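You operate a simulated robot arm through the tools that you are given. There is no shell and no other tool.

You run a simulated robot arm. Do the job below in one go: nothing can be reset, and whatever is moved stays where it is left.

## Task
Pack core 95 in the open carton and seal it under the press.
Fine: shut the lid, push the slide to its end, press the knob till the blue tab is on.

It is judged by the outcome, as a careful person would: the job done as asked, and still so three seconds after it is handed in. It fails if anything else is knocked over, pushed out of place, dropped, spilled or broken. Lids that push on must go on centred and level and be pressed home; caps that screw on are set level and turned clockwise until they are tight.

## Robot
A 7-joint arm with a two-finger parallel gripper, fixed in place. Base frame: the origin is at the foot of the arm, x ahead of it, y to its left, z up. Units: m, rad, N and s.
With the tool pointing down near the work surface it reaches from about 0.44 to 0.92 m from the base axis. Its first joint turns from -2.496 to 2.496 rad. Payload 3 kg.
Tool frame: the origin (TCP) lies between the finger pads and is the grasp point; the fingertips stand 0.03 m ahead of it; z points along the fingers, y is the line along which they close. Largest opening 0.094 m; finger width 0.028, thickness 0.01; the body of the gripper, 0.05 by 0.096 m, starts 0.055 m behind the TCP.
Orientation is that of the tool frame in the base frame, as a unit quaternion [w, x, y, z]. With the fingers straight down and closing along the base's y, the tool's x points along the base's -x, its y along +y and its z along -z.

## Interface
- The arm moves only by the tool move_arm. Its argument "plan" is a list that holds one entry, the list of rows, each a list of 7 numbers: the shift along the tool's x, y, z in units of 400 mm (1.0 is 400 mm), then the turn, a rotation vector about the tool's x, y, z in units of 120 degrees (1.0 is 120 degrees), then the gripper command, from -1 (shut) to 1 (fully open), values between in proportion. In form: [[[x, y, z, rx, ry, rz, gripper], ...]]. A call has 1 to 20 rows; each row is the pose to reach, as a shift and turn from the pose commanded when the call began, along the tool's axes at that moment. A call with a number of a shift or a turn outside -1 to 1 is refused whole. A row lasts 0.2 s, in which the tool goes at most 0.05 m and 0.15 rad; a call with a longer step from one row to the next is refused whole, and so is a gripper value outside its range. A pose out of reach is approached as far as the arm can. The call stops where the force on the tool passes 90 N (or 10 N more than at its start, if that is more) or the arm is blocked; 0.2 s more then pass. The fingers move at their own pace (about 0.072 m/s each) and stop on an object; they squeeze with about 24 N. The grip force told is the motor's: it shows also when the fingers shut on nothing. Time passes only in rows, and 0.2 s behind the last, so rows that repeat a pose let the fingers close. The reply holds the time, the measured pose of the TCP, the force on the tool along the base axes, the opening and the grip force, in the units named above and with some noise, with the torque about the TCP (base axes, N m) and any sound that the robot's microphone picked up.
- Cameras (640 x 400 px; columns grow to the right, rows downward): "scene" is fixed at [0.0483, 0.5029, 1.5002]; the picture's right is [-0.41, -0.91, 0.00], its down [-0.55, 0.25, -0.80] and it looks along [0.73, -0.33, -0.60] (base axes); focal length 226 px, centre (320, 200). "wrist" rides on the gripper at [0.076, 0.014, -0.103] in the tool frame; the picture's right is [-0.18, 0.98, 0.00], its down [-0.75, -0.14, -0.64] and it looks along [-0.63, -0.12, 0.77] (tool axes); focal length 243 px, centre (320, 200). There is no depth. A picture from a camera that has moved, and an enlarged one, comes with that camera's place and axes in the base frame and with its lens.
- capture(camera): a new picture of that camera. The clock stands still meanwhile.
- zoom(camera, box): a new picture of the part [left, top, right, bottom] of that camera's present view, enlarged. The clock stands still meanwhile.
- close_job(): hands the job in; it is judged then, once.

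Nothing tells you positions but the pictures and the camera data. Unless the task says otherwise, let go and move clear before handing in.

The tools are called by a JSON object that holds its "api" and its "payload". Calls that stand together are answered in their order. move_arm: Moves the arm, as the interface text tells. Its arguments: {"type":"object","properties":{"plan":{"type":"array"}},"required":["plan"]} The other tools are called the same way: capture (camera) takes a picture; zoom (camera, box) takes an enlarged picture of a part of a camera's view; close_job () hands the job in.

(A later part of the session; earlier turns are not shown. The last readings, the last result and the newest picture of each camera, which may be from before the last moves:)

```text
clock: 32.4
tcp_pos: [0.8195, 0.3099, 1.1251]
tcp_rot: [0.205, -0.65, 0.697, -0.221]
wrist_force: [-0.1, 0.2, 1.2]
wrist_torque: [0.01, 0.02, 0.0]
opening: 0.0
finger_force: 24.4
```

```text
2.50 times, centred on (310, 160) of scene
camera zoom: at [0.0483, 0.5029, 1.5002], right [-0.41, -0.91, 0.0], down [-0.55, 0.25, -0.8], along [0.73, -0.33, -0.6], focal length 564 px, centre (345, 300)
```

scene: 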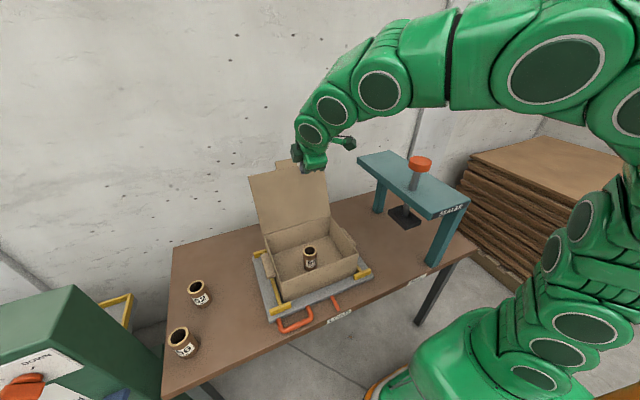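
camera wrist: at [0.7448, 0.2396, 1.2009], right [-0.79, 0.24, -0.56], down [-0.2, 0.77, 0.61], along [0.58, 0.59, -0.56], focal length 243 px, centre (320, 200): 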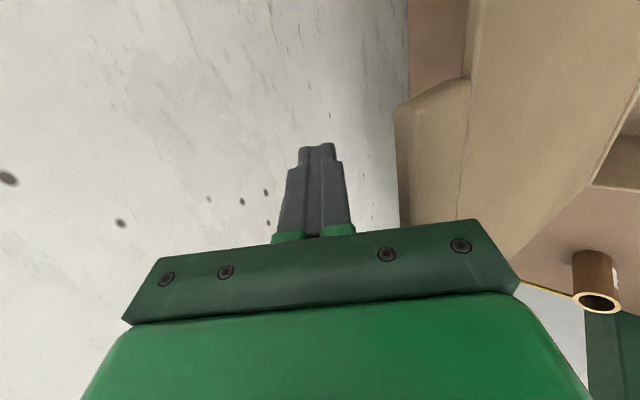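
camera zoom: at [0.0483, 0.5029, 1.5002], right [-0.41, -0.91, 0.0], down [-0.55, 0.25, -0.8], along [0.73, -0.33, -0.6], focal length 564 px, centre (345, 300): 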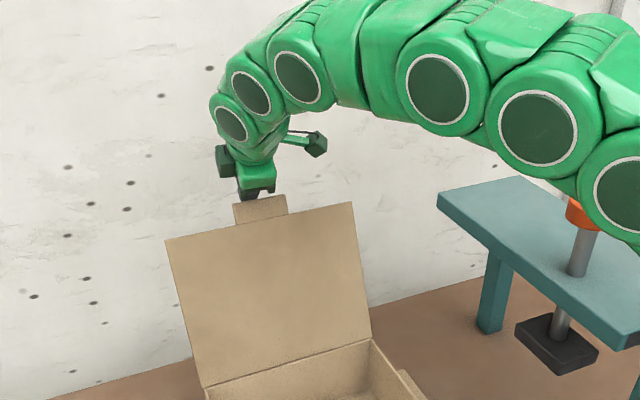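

The fingers are behind the tab with clearance all round. I'll draw the lid forward gently along its arc.

{"api": "move_arm", "payload": {"plan": [[[0.0034, 0.038, -0.033, 0, 0, 0, -1], [0.0068, 0.076, -0.066, 0, 0, 0, -1], [0.01, 0.114, -0.098, 0, 0, 0, -1], [0.0136, 0.152, -0.131, 0, 0, 0, -1], [0.017, 0.19, -0.164, 0, 0, 0, -1], [0.017, 0.19, -0.164, 0, 0, 0, -1]]]}}

{"api": "capture", "payload": {"camera": "wrist"}}

{"api": "zoom", "payload": {"camera": "scene", "box": [230, 80, 390, 280]}}

```text
clock: 33.8
tcp_pos: [0.7195, 0.3103, 1.135]
tcp_rot: [0.204, -0.65, 0.698, -0.221]
wrist_force: [-0.5, 1.4, -0.2]
wrist_torque: [-0.01, 0.01, -0.01]
opening: 0.0
finger_force: 23.8
```

```text
taken
camera wrist: at [0.6439, 0.2394, 1.2111], right [-0.79, 0.24, -0.56], down [-0.2, 0.77, 0.61], along [0.58, 0.59, -0.56], focal length 243 px, centre (320, 200)
```

wrist: 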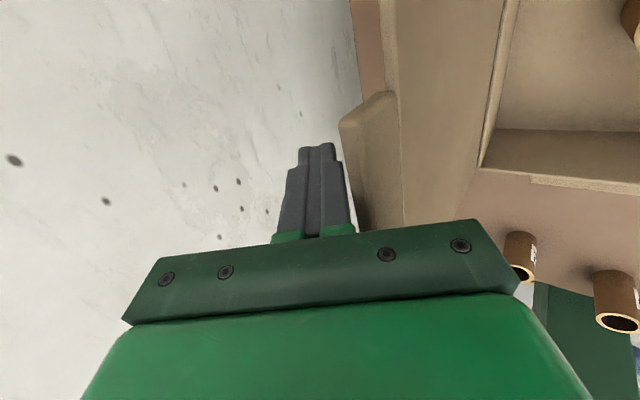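

```text
2.00 times, centred on (310, 180) of scene
camera zoom: at [0.0483, 0.5029, 1.5002], right [-0.41, -0.91, 0.0], down [-0.55, 0.25, -0.8], along [0.73, -0.33, -0.6], focal length 452 px, centre (340, 240)
```

zoom: 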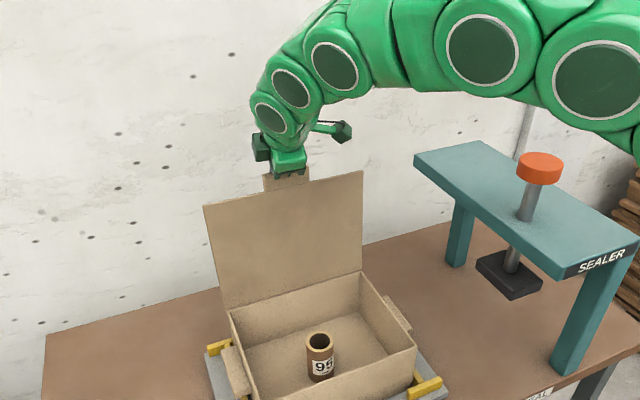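

The lid is following, with almost no force. I'll continue the arc forward past vertical.

{"api": "move_arm", "payload": {"plan": [[[0.0035, 0.037, -0.034, 0, 0, 0, -1], [0.007, 0.0745, -0.068, 0, 0, 0, -1], [0.0105, 0.112, -0.102, 0, 0, 0, -1], [0.014, 0.149, -0.1355, 0, 0, 0, -1], [0.017, 0.197, -0.154, 0, 0, 0, -1], [0.0205, 0.245, -0.172, 0, 0, 0, -1], [0.024, 0.293, -0.191, 0, 0, 0, -1], [0.024, 0.293, -0.191, 0, 0, 0, -1]]]}}

{"api": "capture", "payload": {"camera": "wrist"}}

{"api": "zoom", "payload": {"camera": "scene", "box": [230, 100, 390, 300]}}

```text
clock: 35.6
tcp_pos: [0.5773, 0.3098, 1.1327]
tcp_rot: [0.205, -0.651, 0.697, -0.221]
wrist_force: [0.0, -0.2, -0.3]
wrist_torque: [-0.04, 0.03, 0.01]
opening: 0.0
finger_force: 23.9
```

```text
taken
camera wrist: at [0.5027, 0.24, 1.2076], right [-0.79, 0.24, -0.56], down [-0.2, 0.77, 0.61], along [0.58, 0.59, -0.56], focal length 243 px, centre (320, 200)
```

wrist: 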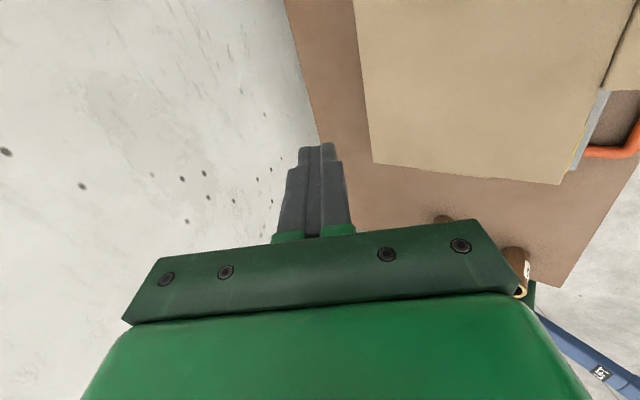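

```text
2.00 times, centred on (310, 200) of scene
camera zoom: at [0.0483, 0.5029, 1.5002], right [-0.41, -0.91, 0.0], down [-0.55, 0.25, -0.8], along [0.73, -0.33, -0.6], focal length 452 px, centre (340, 200)
```

zoom: 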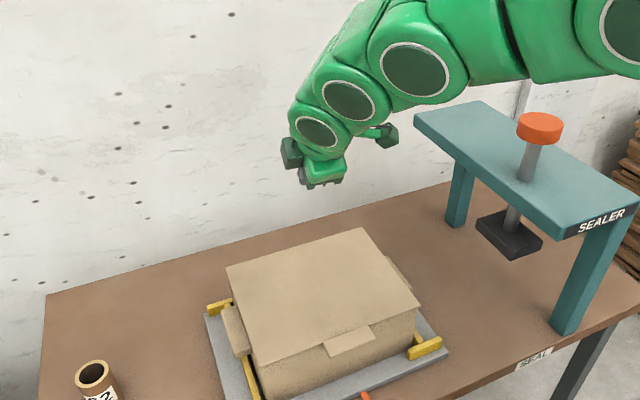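

The lid passed its balance point and fell shut. I'll look closely at how well it sits.

{"api": "zoom", "payload": {"camera": "scene", "box": [255, 200, 355, 320]}}

```text
3.33 times, centred on (305, 260) of scene
camera zoom: at [0.0483, 0.5029, 1.5002], right [-0.41, -0.91, 0.0], down [-0.55, 0.25, -0.8], along [0.73, -0.33, -0.6], focal length 752 px, centre (370, 0)
```

zoom: 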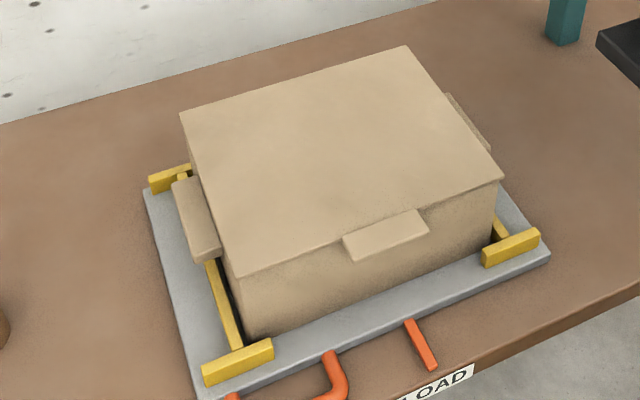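

The lid looks shut, with its front tab hanging over the front wall. I'll turn the tool vertical again above the front of the lid, so I can press it down lightly.

{"api": "move_arm", "payload": {"plan": [[[0.002, 0.049, 0.022, -0.042, 0, 0, -1], [0.004, 0.098, 0.044, -0.084, 0, 0, -1], [0.006, 0.147, 0.066, -0.126, 0, 0, -1], [0.008, 0.196, 0.088, -0.168, 0, 0, -1], [0.01, 0.245, 0.11, -0.21, 0, 0, -1], [0.0115, 0.295, 0.133, -0.252, 0, 0, -1], [0.013, 0.344, 0.156, -0.292, 0, 0, -1], [0.013, 0.344, 0.156, -0.292, 0, 0, -1]]]}}

{"api": "capture", "payload": {"camera": "wrist"}}

{"api": "zoom", "payload": {"camera": "scene", "box": [230, 120, 390, 320]}}

```text
clock: 37.4
tcp_pos: [0.5014, 0.3111, 0.9997]
tcp_rot: [0.001, -0.682, 0.731, 0.001]
wrist_force: [-0.2, 0.2, -0.1]
wrist_torque: [0.0, -0.01, -0.02]
opening: 0.0001
finger_force: 24.5
```

```text
taken
camera wrist: at [0.4822, 0.237, 1.1023], right [-0.97, 0.25, 0.0], down [0.19, 0.74, 0.64], along [0.16, 0.62, -0.77], focal length 243 px, centre (320, 200)
```

wrist: 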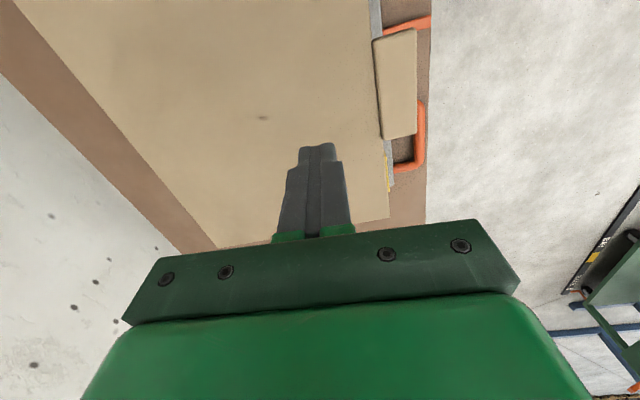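

```text
2.00 times, centred on (310, 220) of scene
camera zoom: at [0.0483, 0.5029, 1.5002], right [-0.41, -0.91, 0.0], down [-0.55, 0.25, -0.8], along [0.73, -0.33, -0.6], focal length 452 px, centre (340, 160)
```

zoom: 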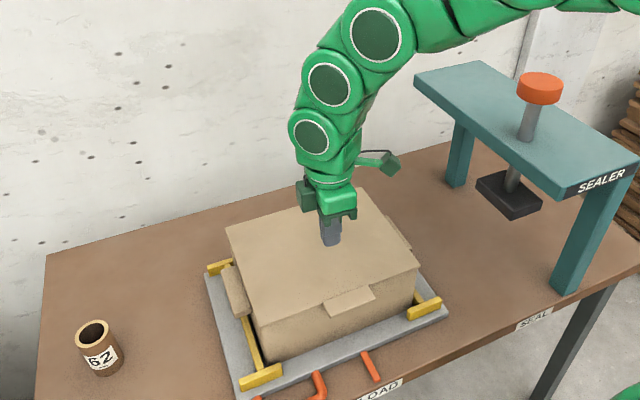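

I'm over the lid front. I'll descend gently until the fingertips touch the lid.

{"api": "move_arm", "payload": {"plan": [[[0, 0, 0.05, 0, 0, 0, -1], [0, 0, 0.1, 0, 0, 0, -1], [0, 0, 0.14, 0, 0, 0, -1], [0, 0, 0.165, 0, 0, 0, -1], [0, 0, 0.175, 0, 0, 0, -1], [0, 0, 0.175, 0, 0, 0, -1]]]}}

{"api": "move_arm", "payload": {"plan": [[[0, 0, 0.005, 0, 0, 0, -1], [0, 0, 0.01, 0, 0, 0, -1], [0, 0, 0.015, 0, 0, 0, -1], [0, 0, 0.02, 0, 0, 0, -1]]]}}

```text
clock: 38.8
tcp_pos: [0.5001, 0.3104, 0.9298]
tcp_rot: [-0.001, -0.682, 0.731, 0.0]
wrist_force: [0.6, -0.1, 0.0]
wrist_torque: [0.01, 0.01, 0.03]
opening: 0.0
finger_force: 24.1
```

```text
clock: 39.8
tcp_pos: [0.4993, 0.3094, 0.9229]
tcp_rot: [0.001, -0.682, 0.732, 0.0]
wrist_force: [-16.7, -4.0, 56.4]
wrist_torque: [-0.08, 0.37, 0.02]
opening: 0.0002
finger_force: 24.4
```

Contact at tip z about 0.893 is firm, so the lid is fully down. I'll back off straight up.

{"api": "move_arm", "payload": {"plan": [[[0, 0, -0.02, 0, 0, 0, -1], [0, 0, -0.06, 0, 0, 0, -1], [0, 0, -0.12, 0, 0, 0, -1], [0, 0, -0.2, 0, 0, 0, -1], [0, 0, -0.28, 0, 0, 0, -1], [0, 0, -0.28, 0, 0, 0, -1]]]}}

{"api": "capture", "payload": {"camera": "wrist"}}

{"api": "zoom", "payload": {"camera": "scene", "box": [250, 180, 370, 340]}}

```text
clock: 41.2
tcp_pos: [0.5013, 0.3128, 1.0351]
tcp_rot: [0.0, -0.682, 0.731, 0.0]
wrist_force: [-0.1, 0.4, 0.8]
wrist_torque: [-0.03, 0.02, -0.01]
opening: 0.0001
finger_force: 23.8
```

```text
taken
camera wrist: at [0.4814, 0.2378, 1.1369], right [-0.97, 0.25, 0.0], down [0.19, 0.74, 0.64], along [0.16, 0.62, -0.77], focal length 243 px, centre (320, 200)
```

wrist: 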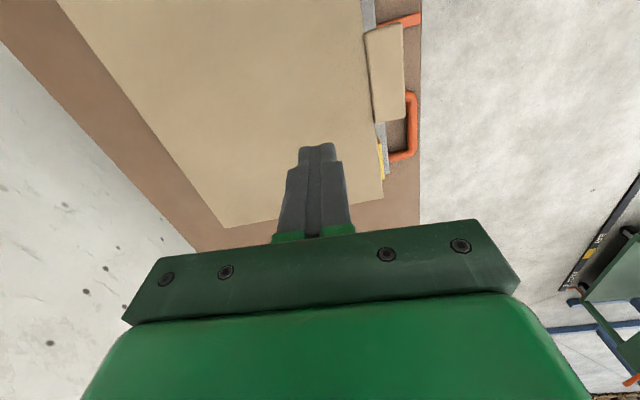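

```text
2.50 times, centred on (310, 260) of scene
camera zoom: at [0.0483, 0.5029, 1.5002], right [-0.41, -0.91, 0.0], down [-0.55, 0.25, -0.8], along [0.73, -0.33, -0.6], focal length 564 px, centre (345, 50)
```

zoom: 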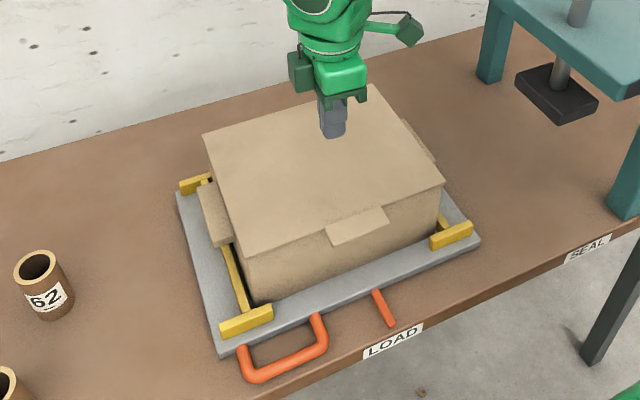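

The lid is shut flat. Next I'll push the slide from its left plate edge. To keep the camera arm away from the carton I'll turn the gripper back 86° while moving left to about (0.555, 0.58, 1.0).

{"api": "move_arm", "payload": {"plan": [[[-0.055, -0.007, 0.006, 0, 0, 0.06, -1], [-0.11, -0.014, 0.012, 0, 0, 0.12, -1], [-0.165, -0.021, 0.018, 0, 0, 0.18, -1], [-0.22, -0.028, 0.024, 0, 0, 0.24, -1], [-0.28, -0.036, 0.03, 0, 0, 0.3, -1], [-0.34, -0.044, 0.037, 0, 0, 0.36, -1], [-0.4, -0.052, 0.044, 0, 0, 0.42, -1], [-0.46, -0.06, 0.05, 0, 0, 0.48, -1], [-0.52, -0.068, 0.057, 0, 0, 0.54, -1], [-0.58, -0.076, 0.064, 0, 0, 0.6, -1], [-0.63, -0.083, 0.07, 0, 0, 0.66, -1], [-0.675, -0.0885, 0.075, 0, 0, 0.717, -1], [-0.675, -0.0885, 0.075, 0, 0, 0.717, -1]]]}}

{"api": "capture", "payload": {"camera": "wrist"}}

{"api": "capture", "payload": {"camera": "scene"}}

```text
clock: 44.0
tcp_pos: [0.5552, 0.5783, 1.003]
tcp_rot: [0.0, 0.002, 1.0, -0.001]
wrist_force: [-0.5, 0.2, 0.6]
wrist_torque: [-0.02, 0.0, -0.04]
opening: 0.0
finger_force: 24.1
```

```text
taken
camera wrist: at [0.4792, 0.5931, 1.1065], right [0.19, 0.98, 0.0], down [0.75, -0.14, 0.64], along [0.63, -0.12, -0.77], focal length 243 px, centre (320, 200)
```

wrist: 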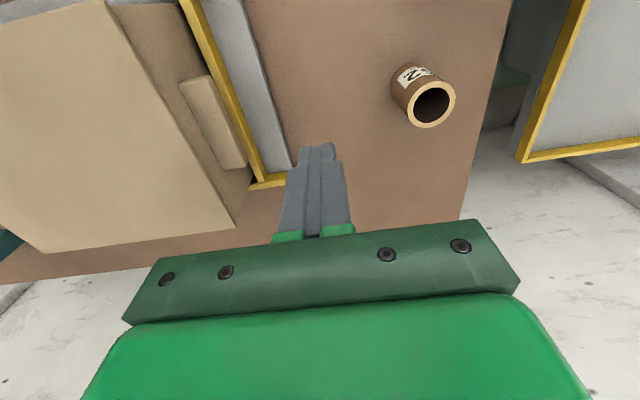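

```text
taken
```

scene: 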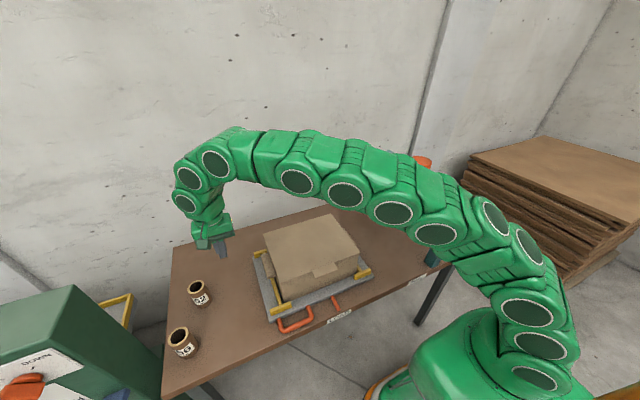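

I have a clear view of the slide plate's left edge at y about 0.512. I'll tilt the fingers 20° so the hand stays clear of the carton flap, and lower beside the plate.

{"api": "move_arm", "payload": {"plan": [[[0, 0, 0.05, 0.03, 0, 0, -1], [0, 0, 0.11, 0.06, 0, 0, -1], [0, 0, 0.18, 0.09, 0, 0, -1], [0, 0, 0.25, 0.12, 0, 0, -1], [0, 0, 0.32, 0.15, 0, 0, -1], [0, 0, 0.39, 0.1667, 0, 0, -1], [0, 0, 0.44, 0.1667, 0, 0, -1], [0, 0, 0.4575, 0.1667, 0, 0, -1], [0, 0, 0.4575, 0.1667, 0, 0, -1]]]}}

{"api": "capture", "payload": {"camera": "wrist"}}

{"api": "zoom", "payload": {"camera": "scene", "box": [160, 180, 360, 350]}}

```text
clock: 46.0
tcp_pos: [0.5545, 0.5773, 0.8198]
tcp_rot: [0.0, -0.001, 0.985, -0.175]
wrist_force: [0.1, -0.4, -0.1]
wrist_torque: [0.04, 0.02, 0.0]
opening: 0.0
finger_force: 23.8
```

```text
taken
camera wrist: at [0.4796, 0.6269, 0.9119], right [0.18, 0.92, -0.34], down [0.75, 0.09, 0.65], along [0.63, -0.37, -0.68], focal length 243 px, centre (320, 200)
```

wrist: 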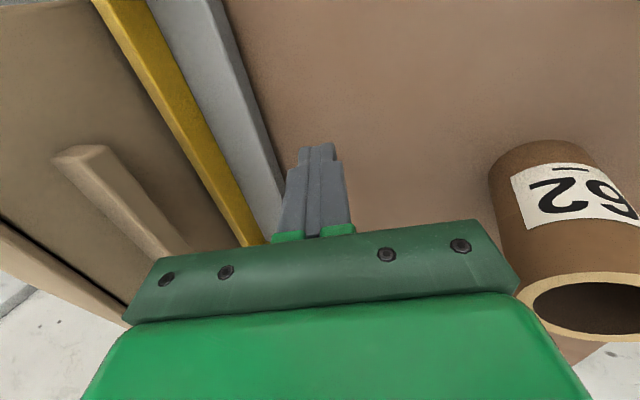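

```text
2.35 times, centred on (260, 265) of scene
camera zoom: at [0.0483, 0.5029, 1.5002], right [-0.41, -0.91, 0.0], down [-0.55, 0.25, -0.8], along [0.73, -0.33, -0.6], focal length 531 px, centre (461, 47)
```

zoom: 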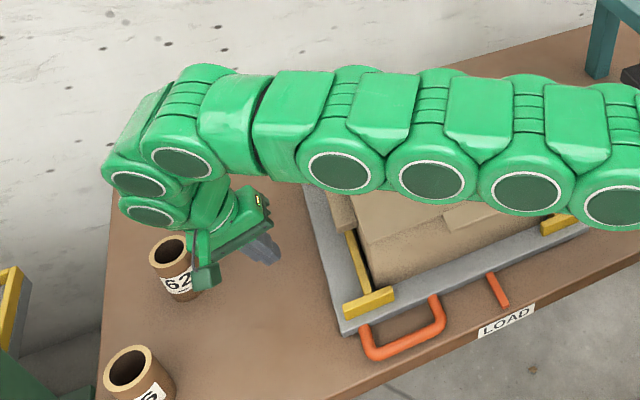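

The hand is beside the plate, clear of core 62 and the carton flap. I'll lower it the last bit towards the table.

{"api": "move_arm", "payload": {"plan": [[[0, 0.0043, 0.01175, 0, 0, 0, -1], [0, 0.0086, 0.0235, 0, 0, 0, -1], [0, 0.013, 0.0353, 0, 0, 0, -1], [0, 0.01725, 0.047, 0, 0, 0, -1], [0, 0.01725, 0.047, 0, 0, 0, -1]]]}}

{"api": "zoom", "payload": {"camera": "wrist", "box": [200, 80, 440, 240]}}

```text
clock: 47.2
tcp_pos: [0.5542, 0.5779, 0.7996]
tcp_rot: [0.0, 0.0, 0.985, -0.174]
wrist_force: [-0.2, -0.6, -0.4]
wrist_torque: [-0.01, 0.02, 0.06]
opening: 0.0001
finger_force: 23.7
```

```text
2.50 times, centred on (320, 160) of wrist
camera zoom: at [0.479, 0.6265, 0.8922], right [0.18, 0.92, -0.34], down [0.75, 0.09, 0.65], along [0.63, -0.37, -0.68], focal length 606 px, centre (320, 300)
```

zoom: 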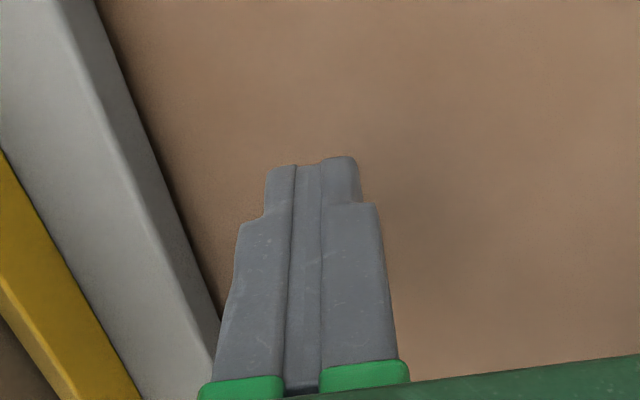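

{"api": "move_arm", "payload": {"plan": [[[0, 0.0009, 0.00235, 0, 0, 0, -1], [0, 0.0017, 0.0047, 0, 0, 0, -1], [0, 0.0026, 0.007, 0, 0, 0, -1], [0, 0.0035, 0.0094, 0, 0, 0, -1], [0, 0.0043, 0.0118, 0, 0, 0, -1]]]}}

```text
clock: 48.4
tcp_pos: [0.5558, 0.577, 0.7956]
tcp_rot: [0.0, 0.0, 0.985, -0.174]
wrist_force: [0.1, 0.4, -0.9]
wrist_torque: [0.01, -0.04, -0.01]
opening: 0.0
finger_force: 23.7
```

{"api": "move_arm", "payload": {"plan": [[[0, 0.0009, 0.00235, 0, 0, 0, -1], [0, 0.0017, 0.0047, 0, 0, 0, -1], [0, 0.0026, 0.007, 0, 0, 0, -1], [0, 0.0035, 0.0094, 0, 0, 0, -1], [0, 0.0035, 0.0094, 0, 0, 0, -1]]]}}

{"api": "zoom", "payload": {"camera": "scene", "box": [220, 230, 290, 290]}}

```text
clock: 49.6
tcp_pos: [0.5544, 0.5769, 0.7917]
tcp_rot: [0.001, 0.0, 0.985, -0.175]
wrist_force: [-0.5, 0.4, 1.0]
wrist_torque: [-0.01, 0.01, 0.01]
opening: 0.0
finger_force: 23.6
```

```text
6.67 times, centred on (255, 260) of scene
camera zoom: at [0.0483, 0.5029, 1.5002], right [-0.41, -0.91, 0.0], down [-0.55, 0.25, -0.8], along [0.73, -0.33, -0.6], focal length 1505 px, centre (753, -200)
```

zoom: 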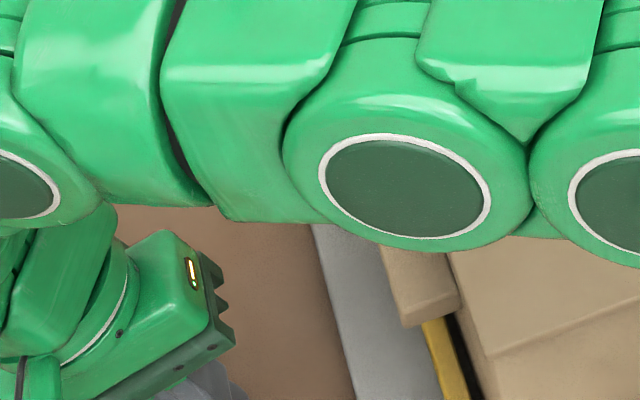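

The tip is low beside the plate without touching the table. I'll move in to meet the plate edge.

{"api": "move_arm", "payload": {"plan": [[[0, -0.0235, 0.0086, 0, 0, 0, -1], [0, -0.047, 0.0172, 0, 0, 0, -1], [0, -0.0705, 0.0259, 0, 0, 0, -1], [0, -0.094, 0.0345, 0, 0, 0, -1], [0, -0.1057, 0.0388, 0, 0, 0, -1], [0, -0.1175, 0.0431, 0, 0, 0, -1], [0, -0.1292, 0.0474, 0, 0, 0, -1]]]}}

{"api": "zoom", "payload": {"camera": "wrist", "box": [140, 60, 440, 260]}}

{"api": "capture", "payload": {"camera": "scene"}}

```text
clock: 51.2
tcp_pos: [0.5553, 0.523, 0.7911]
tcp_rot: [0.001, 0.0, 0.985, -0.175]
wrist_force: [-0.7, -0.2, -0.1]
wrist_torque: [0.01, 0.03, -0.03]
opening: 0.0002
finger_force: 23.7
```

```text
2.00 times, centred on (290, 160) of wrist
camera zoom: at [0.4793, 0.5716, 0.8826], right [0.18, 0.92, -0.34], down [0.75, 0.09, 0.65], along [0.63, -0.37, -0.68], focal length 485 px, centre (380, 280)
```

zoom: 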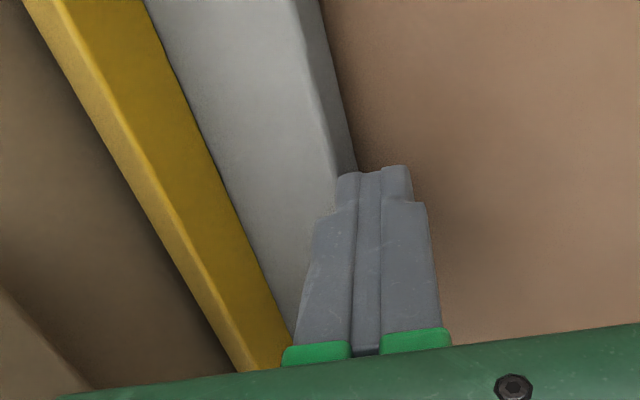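

```text
taken
```

scene: 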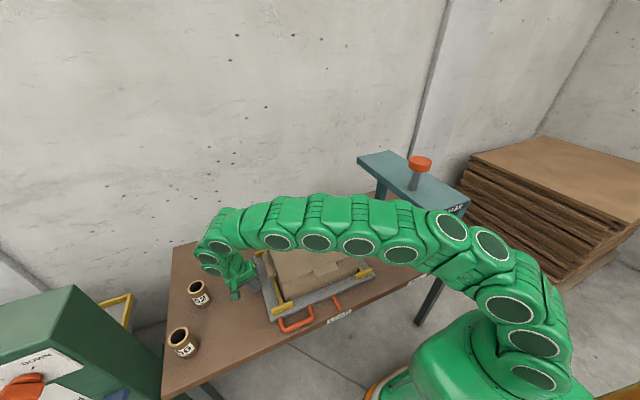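

The fingertip is just at the plate edge. I'll push slowly and smoothly towards the press, a third of the way first.

{"api": "move_arm", "payload": {"plan": [[[0, -0.009, 0.0033, 0, 0, 0, -1], [0, -0.021, 0.0077, 0, 0, 0, -1], [0, -0.038, 0.014, 0, 0, 0, -1], [0, -0.061, 0.0224, 0, 0, 0, -1], [0, -0.086, 0.0316, 0, 0, 0, -1], [0, -0.111, 0.0408, 0, 0, 0, -1], [0, -0.136, 0.05, 0, 0, 0, -1], [0, -0.161, 0.0591, 0, 0, 0, -1], [0, -0.186, 0.0683, 0, 0, 0, -1], [0, -0.209, 0.0768, 0, 0, 0, -1], [0, -0.226, 0.083, 0, 0, 0, -1], [0, -0.235, 0.0863, 0, 0, 0, -1], [0, -0.235, 0.0863, 0, 0, 0, -1]]]}}

{"api": "capture", "payload": {"camera": "wrist"}}

{"api": "capture", "payload": {"camera": "scene"}}

```text
clock: 54.0
tcp_pos: [0.5543, 0.4219, 0.7908]
tcp_rot: [0.0, 0.0, 0.985, -0.174]
wrist_force: [-0.7, -0.1, -0.4]
wrist_torque: [-0.02, 0.01, 0.0]
opening: 0.0002
finger_force: 24.1
```

```text
taken
camera wrist: at [0.4791, 0.4715, 0.8825], right [0.18, 0.92, -0.34], down [0.75, 0.09, 0.65], along [0.63, -0.37, -0.68], focal length 243 px, centre (320, 200)
```

wrist: 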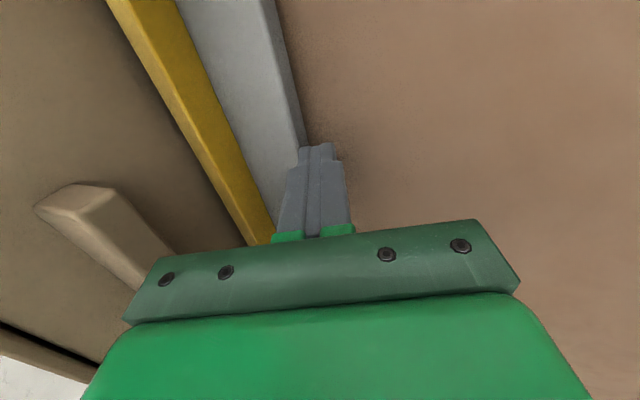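

```text
taken
```

scene: 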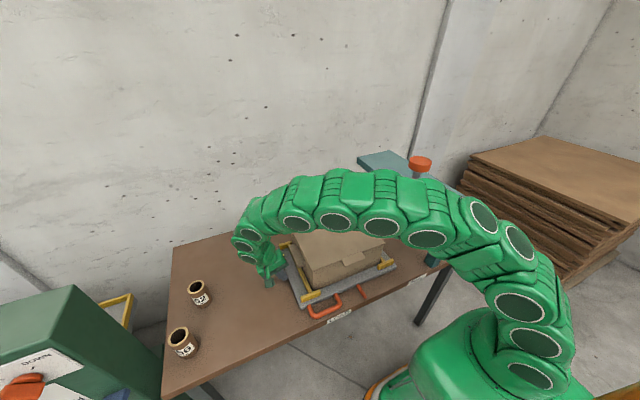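

The slide follows smoothly and nothing is touching. I'll push the next section.

{"api": "move_arm", "payload": {"plan": [[[0, -0.009, 0.0033, 0, 0, 0, -1], [0, -0.021, 0.0077, 0, 0, 0, -1], [0, -0.038, 0.014, 0, 0, 0, -1], [0, -0.061, 0.0224, 0, 0, 0, -1], [0, -0.086, 0.0316, 0, 0, 0, -1], [0, -0.111, 0.0408, 0, 0, 0, -1], [0, -0.136, 0.05, 0, 0, 0, -1], [0, -0.161, 0.0591, 0, 0, 0, -1], [0, -0.186, 0.0683, 0, 0, 0, -1], [0, -0.209, 0.0768, 0, 0, 0, -1], [0, -0.226, 0.083, 0, 0, 0, -1], [0, -0.235, 0.0863, 0, 0, 0, -1], [0, -0.235, 0.0863, 0, 0, 0, -1]]]}}

{"api": "capture", "payload": {"camera": "wrist"}}

{"api": "capture", "payload": {"camera": "scene"}}

```text
clock: 56.8
tcp_pos: [0.5553, 0.3218, 0.7911]
tcp_rot: [0.0, -0.001, 0.985, -0.174]
wrist_force: [-0.3, 0.8, -0.5]
wrist_torque: [-0.01, -0.02, 0.03]
opening: 0.0
finger_force: 24.0
```

```text
taken
camera wrist: at [0.4791, 0.3713, 0.8825], right [0.18, 0.92, -0.34], down [0.75, 0.09, 0.65], along [0.63, -0.37, -0.68], focal length 243 px, centre (320, 200)
```

wrist: 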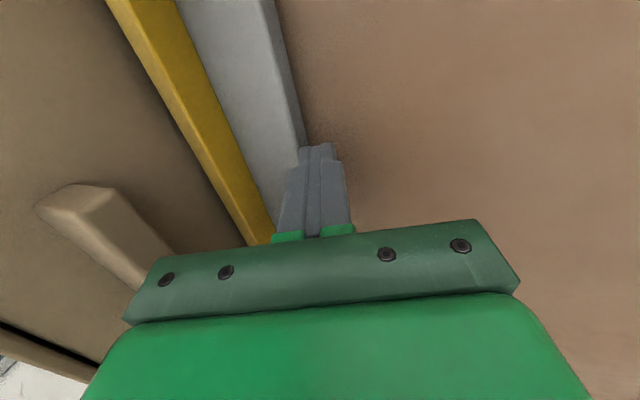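

```text
taken
```

scene: 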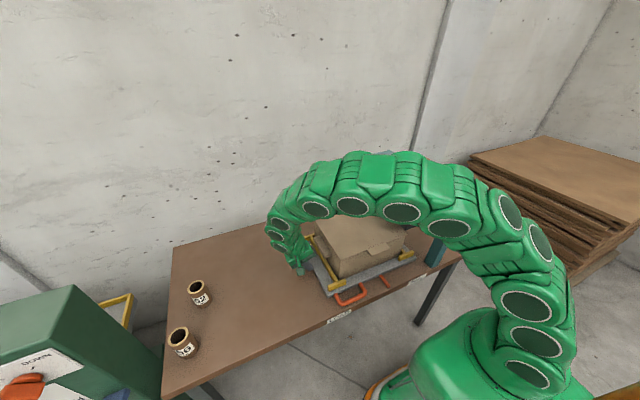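

About 0.2 m is done. The press is hidden behind the arm now, so I'll go on in shorter stretches and watch the force.

{"api": "move_arm", "payload": {"plan": [[[0, -0.009, 0.0033, 0, 0, 0, -1], [0, -0.021, 0.0077, 0, 0, 0, -1], [0, -0.038, 0.014, 0, 0, 0, -1], [0, -0.058, 0.0213, 0, 0, 0, -1], [0, -0.078, 0.0286, 0, 0, 0, -1], [0, -0.098, 0.036, 0, 0, 0, -1], [0, -0.118, 0.0433, 0, 0, 0, -1], [0, -0.138, 0.0507, 0, 0, 0, -1], [0, -0.158, 0.058, 0, 0, 0, -1], [0, -0.176, 0.0646, 0, 0, 0, -1], [0, -0.188, 0.069, 0, 0, 0, -1], [0, -0.188, 0.069, 0, 0, 0, -1]]]}}

{"api": "capture", "payload": {"camera": "wrist"}}

{"api": "zoom", "payload": {"camera": "scene", "box": [260, 130, 500, 330]}}

```text
clock: 59.4
tcp_pos: [0.5554, 0.2424, 0.7908]
tcp_rot: [-0.001, 0.0, 0.985, -0.174]
wrist_force: [0.4, -0.5, 0.1]
wrist_torque: [-0.01, -0.01, -0.01]
opening: 0.0
finger_force: 24.5
```

```text
taken
camera wrist: at [0.4794, 0.2915, 0.8827], right [0.18, 0.92, -0.34], down [0.75, 0.09, 0.65], along [0.63, -0.37, -0.68], focal length 243 px, centre (320, 200)
```

wrist: 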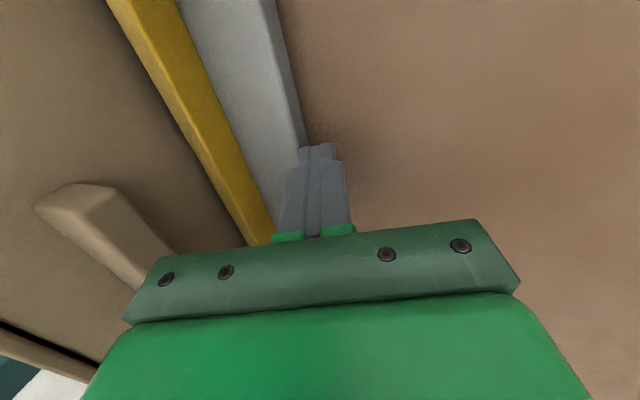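

```text
2.00 times, centred on (380, 230) of scene
camera zoom: at [0.0483, 0.5029, 1.5002], right [-0.41, -0.91, 0.0], down [-0.55, 0.25, -0.8], along [0.73, -0.33, -0.6], focal length 452 px, centre (200, 140)
```

zoom: 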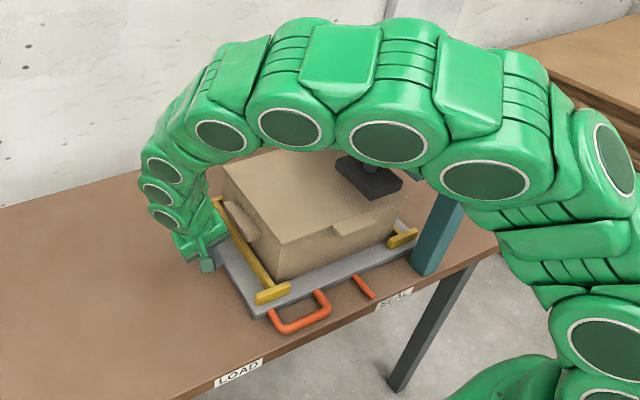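

The pad is now over the lid and the pointer is close to "SEAL". I'll push on slowly until the slide meets its end stop.

{"api": "move_arm", "payload": {"plan": [[[0, -0.007, 0.0026, 0, 0, 0, -1], [0, -0.018, 0.0066, 0, 0, 0, -1], [0, -0.03, 0.011, 0, 0, 0, -1], [0, -0.042, 0.0154, 0, 0, 0, -1], [0, -0.054, 0.0198, 0, 0, 0, -1], [0, -0.066, 0.0242, 0, 0, 0, -1], [0, -0.076, 0.0279, 0, 0, 0, -1], [0, -0.083, 0.0305, 0, 0, 0, -1], [0, -0.083, 0.0305, 0, 0, 0, -1]]]}}

{"api": "zoom", "payload": {"camera": "scene", "box": [260, 130, 500, 330]}}

```text
clock: 61.4
tcp_pos: [0.554, 0.2067, 0.793]
tcp_rot: [0.0, 0.0, 0.985, -0.175]
wrist_force: [0.9, -0.1, -0.1]
wrist_torque: [0.07, -0.02, -0.01]
opening: 0.0
finger_force: 24.5
```

```text
2.00 times, centred on (380, 230) of scene
camera zoom: at [0.0483, 0.5029, 1.5002], right [-0.41, -0.91, 0.0], down [-0.55, 0.25, -0.8], along [0.73, -0.33, -0.6], focal length 452 px, centre (200, 140)
```

zoom: 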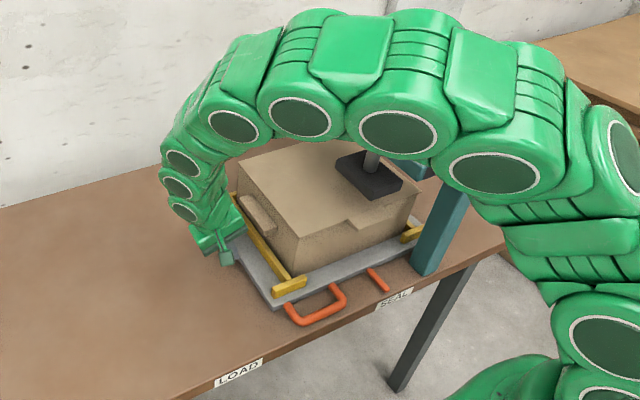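

{"api": "move_arm", "payload": {"plan": [[[0, -0.006, 0.0022, 0, 0, 0, -1], [0, -0.013, 0.0048, 0, 0, 0, -1], [0, -0.02, 0.0073, 0, 0, 0, -1], [0, -0.027, 0.0099, 0, 0, 0, -1], [0, -0.034, 0.0125, 0, 0, 0, -1], [0, -0.041, 0.015, 0, 0, 0, -1]]]}}

{"api": "zoom", "payload": {"camera": "scene", "box": [330, 200, 450, 320]}}

```text
clock: 62.8
tcp_pos: [0.5543, 0.1885, 0.7913]
tcp_rot: [0.0, 0.0, 0.985, -0.174]
wrist_force: [-1.1, 1.7, -0.9]
wrist_torque: [0.04, 0.04, 0.0]
opening: 0.0002
finger_force: 24.1
```

```text
3.33 times, centred on (390, 260) of scene
camera zoom: at [0.0483, 0.5029, 1.5002], right [-0.41, -0.91, 0.0], down [-0.55, 0.25, -0.8], along [0.73, -0.33, -0.6], focal length 752 px, centre (87, 0)
```

zoom: 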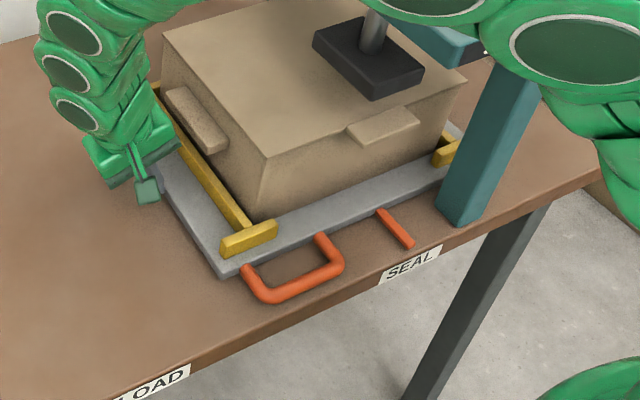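

The pointer has reached "SEAL" and there's still no stop force. I'll push gently in 2 mm steps until the stop is felt.

{"api": "move_arm", "payload": {"plan": [[[0, -0.005, 0.0018, 0, 0, 0, -1], [0, -0.01, 0.0037, 0, 0, 0, -1], [0, -0.015, 0.0055, 0, 0, 0, -1], [0, -0.02, 0.0073, 0, 0, 0, -1]]]}}

```text
clock: 63.8
tcp_pos: [0.5556, 0.1868, 0.7904]
tcp_rot: [0.002, -0.001, 0.985, -0.17]
wrist_force: [-5.1, 10.3, 5.7]
wrist_torque: [0.16, 0.11, -0.1]
opening: 0.0001
finger_force: 24.5
stopped in row 4: the force on the tool passed its limit at 96 N (the readings are from after the stop); the commanded pose is now the measured one
```

The force rose sharply, so the slide is hard against its end. I'll back off to the left, then up, and inspect.

{"api": "move_arm", "payload": {"plan": [[[0, 0.03, -0.011, 0, 0, 0, -1], [0, 0.07, -0.026, 0, 0, 0, -1], [0, 0.1175, -0.043, 0, 0, 0, -1], [0, 0.1, -0.09, 0, 0, 0, -1], [0, 0.075, -0.16, 0, 0, 0, -1], [0, 0.05, -0.23, 0, 0, 0, -1], [0, 0.022, -0.3, 0, 0, 0, -1], [0, -0.005, -0.375, 0, 0, 0, -1], [0, -0.03, -0.445, 0, 0, 0, -1], [0, -0.055, -0.513, 0, 0, 0, -1], [0, -0.055, -0.513, 0, 0, 0, -1]]]}}

{"api": "capture", "payload": {"camera": "wrist"}}

{"api": "capture", "payload": {"camera": "scene"}}

{"api": "zoom", "payload": {"camera": "scene", "box": [330, 150, 470, 320]}}

```text
clock: 66.2
tcp_pos: [0.5548, 0.2352, 0.9918]
tcp_rot: [0.001, 0.0, 0.985, -0.171]
wrist_force: [0.1, -0.2, 0.2]
wrist_torque: [-0.01, -0.04, -0.01]
opening: 0.0
finger_force: 24.4
```

```text
taken
camera wrist: at [0.4778, 0.284, 1.0822], right [0.18, 0.93, -0.33], down [0.75, 0.08, 0.65], along [0.63, -0.37, -0.68], focal length 243 px, centre (320, 200)
```

wrist: 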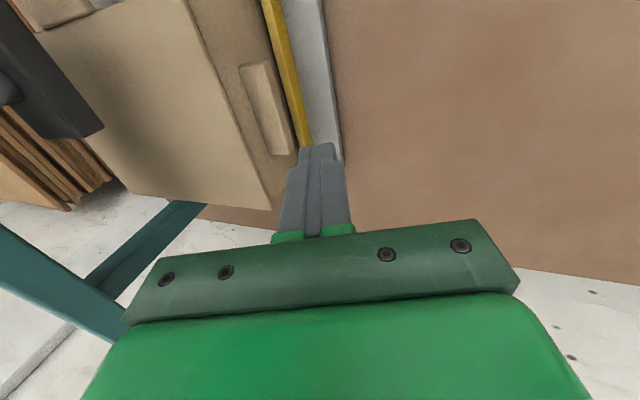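

```text
taken
```

scene: 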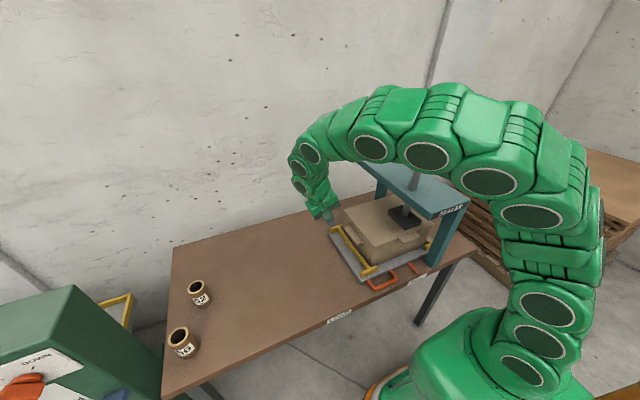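

```text
2.35 times, centred on (400, 235) of scene
camera zoom: at [0.0483, 0.5029, 1.5002], right [-0.41, -0.91, 0.0], down [-0.55, 0.25, -0.8], along [0.73, -0.33, -0.6], focal length 531 px, centre (132, 118)
```

zoom: 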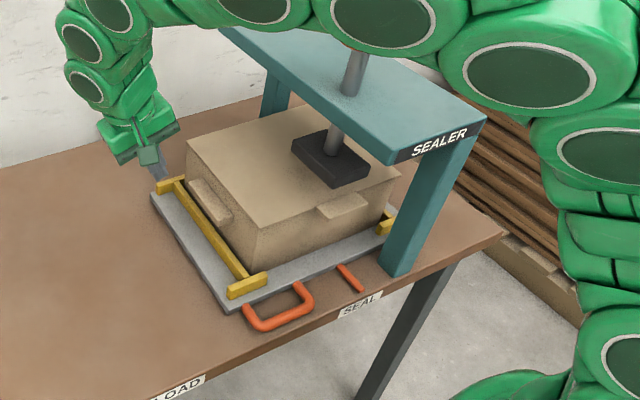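

The slide is parked with the pad over the front of the lid. I'll raise the hand well above the press and straighten the tool.

{"api": "move_arm", "payload": {"plan": [[[0, -0.026, -0.073, 0, 0, 0, -1], [0, -0.052, -0.146, -0.01, 0, 0, -1], [0, -0.078, -0.219, -0.03, 0, 0, -1], [0, -0.104, -0.292, -0.05, 0, 0, -1], [0, -0.13, -0.365, -0.07, 0, 0, -1], [0, -0.156, -0.438, -0.09, 0, 0, -1], [0, -0.182, -0.511, -0.11, 0, 0, -1], [0, -0.208, -0.584, -0.13, 0, 0, -1], [0, -0.234, -0.657, -0.15, 0, 0, -1], [0, -0.261, -0.729, -0.1645, 0, 0, -1], [0, -0.261, -0.729, -0.1645, 0, 0, -1]]]}}

{"api": "capture", "payload": {"camera": "scene"}}

{"api": "capture", "payload": {"camera": "wrist"}}

```text
clock: 68.6
tcp_pos: [0.5529, 0.2356, 1.3024]
tcp_rot: [0.003, 0.0, 1.0, 0.001]
wrist_force: [0.7, 0.6, -0.3]
wrist_torque: [-0.01, -0.03, 0.0]
opening: 0.0001
finger_force: 24.2
```

```text
taken
```

scene: 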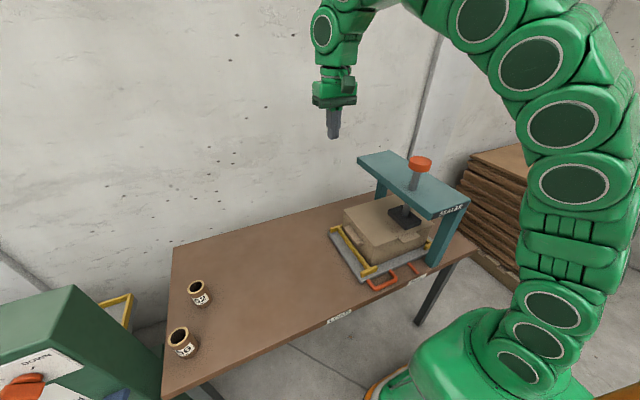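

```text
taken
camera wrist: at [0.4768, 0.2494, 1.4049], right [0.18, 0.98, 0.0], down [0.75, -0.14, 0.64], along [0.63, -0.12, -0.76], focal length 243 px, centre (320, 200)
```

wrist: 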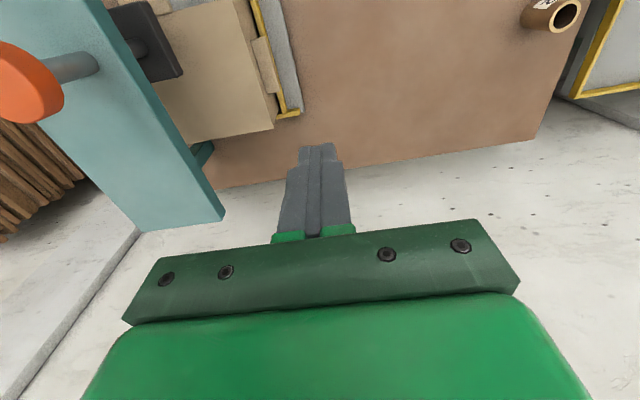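

I'm well above the press. I'll move near the knob, still higher than it, for an accurate look.

{"api": "move_arm", "payload": {"plan": [[[0.03, -0.075, 0, 0, 0, 0, -1], [0.06, -0.15, 0, 0, 0, 0, -1], [0.1, -0.225, 0, 0, 0, 0, -1], [0.14, -0.3, 0, 0, 0, 0, -1], [0.18, -0.375, 0, 0, 0, 0, -1], [0.22, -0.45, 0, 0, 0, 0, -1], [0.25, -0.525, 0, 0, 0, 0, -1], [0.26, -0.59, 0, 0, 0, 0, -1], [0.26, -0.59, 0, 0, 0, 0, -1]]]}}

{"api": "capture", "payload": {"camera": "wrist"}}

{"api": "zoom", "payload": {"camera": "scene", "box": [340, 100, 480, 260]}}

```text
clock: 70.6
tcp_pos: [0.4504, -0.002, 1.2997]
tcp_rot: [0.001, 0.001, 1.0, 0.001]
wrist_force: [-0.6, -0.1, -0.1]
wrist_torque: [0.0, 0.0, 0.01]
opening: 0.0
finger_force: 24.0
```

```text
taken
camera wrist: at [0.3747, 0.0132, 1.4032], right [0.18, 0.98, 0.0], down [0.75, -0.14, 0.64], along [0.63, -0.12, -0.76], focal length 243 px, centre (320, 200)
```

wrist: 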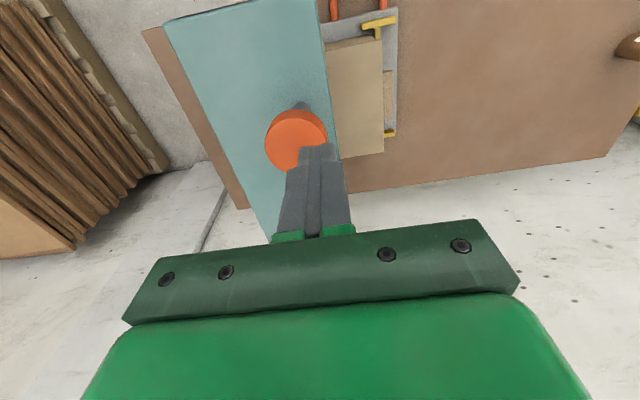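

```text
2.50 times, centred on (410, 180) of scene
camera zoom: at [0.0483, 0.5029, 1.5002], right [-0.41, -0.91, 0.0], down [-0.55, 0.25, -0.8], along [0.73, -0.33, -0.6], focal length 564 px, centre (95, 250)
```

zoom: 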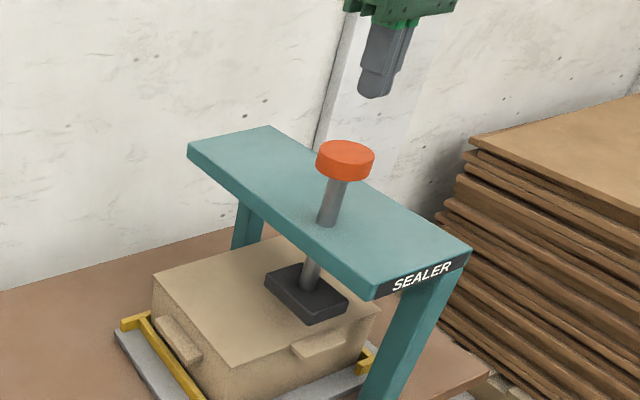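

The knob's top centre is about (0.487, -0.034, 1.175), with a diameter of about 0.066. I'll move over it and come a little lower to check centring.

{"api": "move_arm", "payload": {"plan": [[[-0.03, -0.027, 0, 0, 0, 0, -1], [-0.06, -0.054, 0, 0, 0, 0, -1], [-0.09, -0.08, 0.03, 0, 0, 0, -1], [-0.09, -0.08, 0.07, 0, 0, 0, -1], [-0.09, -0.08, 0.1, 0, 0, 0, -1], [-0.09, -0.08, 0.1, 0, 0, 0, -1]]]}}

{"api": "capture", "payload": {"camera": "wrist"}}

{"api": "zoom", "payload": {"camera": "scene", "box": [340, 100, 480, 260]}}

```text
clock: 72.0
tcp_pos: [0.4848, -0.0324, 1.2615]
tcp_rot: [0.002, 0.0, 1.0, 0.001]
wrist_force: [0.4, 0.4, -0.2]
wrist_torque: [0.01, 0.03, -0.01]
opening: 0.0
finger_force: 24.1
```

```text
taken
camera wrist: at [0.4093, -0.0182, 1.3634], right [0.18, 0.98, 0.0], down [0.75, -0.14, 0.64], along [0.63, -0.12, -0.76], focal length 243 px, centre (320, 200)
```

wrist: 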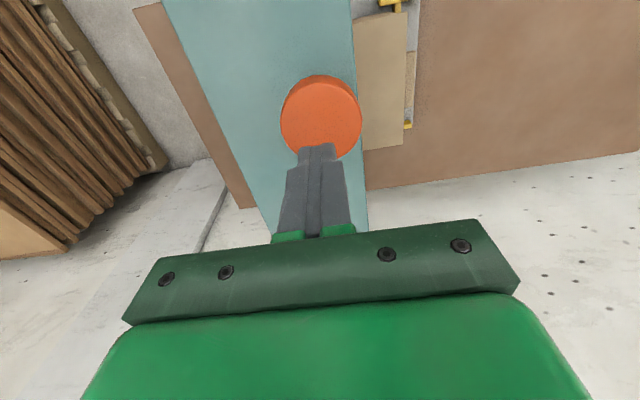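

```text
2.50 times, centred on (410, 180) of scene
camera zoom: at [0.0483, 0.5029, 1.5002], right [-0.41, -0.91, 0.0], down [-0.55, 0.25, -0.8], along [0.73, -0.33, -0.6], focal length 564 px, centre (95, 250)
```

zoom: 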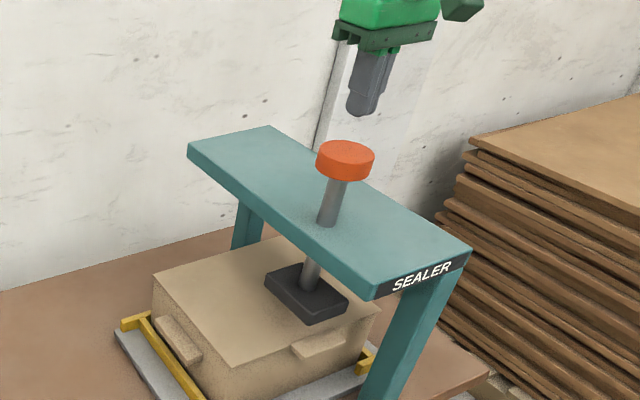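

Size scaling puts the knob centre at (0.478, -0.030, 1.183). I'll correct by 7 mm and descend to just above it.

{"api": "move_arm", "payload": {"plan": [[[0.0175, 0.006, 0.0, 0, 0, 0, -1], [0.0175, 0.006, 0.04, 0, 0, 0, -1], [0.0175, 0.006, 0.07, 0, 0, 0, -1], [0.0175, 0.006, 0.09, 0, 0, 0, -1], [0.0175, 0.006, 0.1, 0, 0, 0, -1], [0.0175, 0.006, 0.1, 0, 0, 0, -1]]]}}

{"api": "capture", "payload": {"camera": "wrist"}}

{"api": "zoom", "payload": {"camera": "scene", "box": [370, 120, 450, 250]}}

```text
clock: 73.4
tcp_pos: [0.4787, -0.0316, 1.221]
tcp_rot: [0.001, 0.0, 1.0, 0.001]
wrist_force: [0.7, -0.1, -0.4]
wrist_torque: [0.03, 0.03, 0.0]
opening: 0.0
finger_force: 24.4
```

```text
taken
camera wrist: at [0.403, -0.0171, 1.3231], right [0.18, 0.98, 0.0], down [0.75, -0.14, 0.64], along [0.63, -0.12, -0.77], focal length 243 px, centre (320, 200)
```

wrist: 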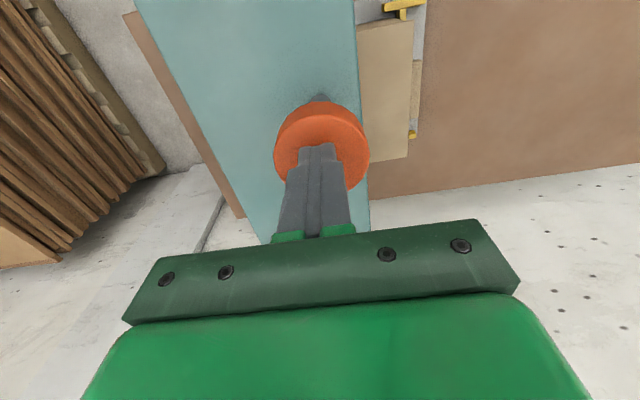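

```text
3.08 times, centred on (410, 185) of scene
camera zoom: at [0.0483, 0.5029, 1.5002], right [-0.41, -0.91, 0.0], down [-0.55, 0.25, -0.8], along [0.73, -0.33, -0.6], focal length 694 px, centre (43, 246)
```

zoom: 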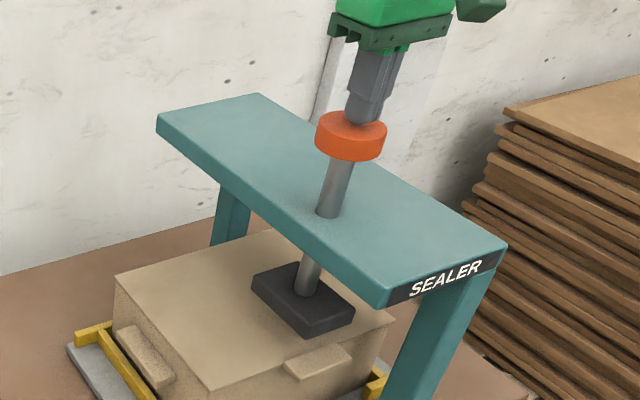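

The fingertips are centred just above the knob. I'll press down slowly.

{"api": "move_arm", "payload": {"plan": [[[0, 0, 0.006, 0, 0, 0, -1], [0, 0, 0.012, 0, 0, 0, -1], [0, 0, 0.018, 0, 0, 0, -1], [0, 0, 0.024, 0, 0, 0, -1], [0, 0, 0.03, 0, 0, 0, -1], [0, 0, 0.036, 0, 0, 0, -1], [0, 0, 0.042, 0, 0, 0, -1], [0, 0, 0.048, 0, 0, 0, -1]]]}}

{"api": "zoom", "payload": {"camera": "scene", "box": [370, 120, 450, 250]}}

```text
clock: 75.2
tcp_pos: [0.4795, -0.0324, 1.2017]
tcp_rot: [0.002, -0.001, 1.0, 0.0]
wrist_force: [1.3, -0.1, 3.0]
wrist_torque: [-0.01, 0.01, 0.0]
opening: 0.0
finger_force: 24.3
```

```text
3.08 times, centred on (410, 185) of scene
camera zoom: at [0.0483, 0.5029, 1.5002], right [-0.41, -0.91, 0.0], down [-0.55, 0.25, -0.8], along [0.73, -0.33, -0.6], focal length 694 px, centre (43, 246)
```

zoom: 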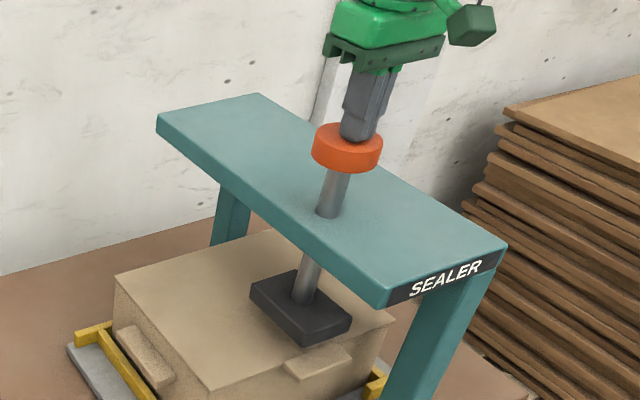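

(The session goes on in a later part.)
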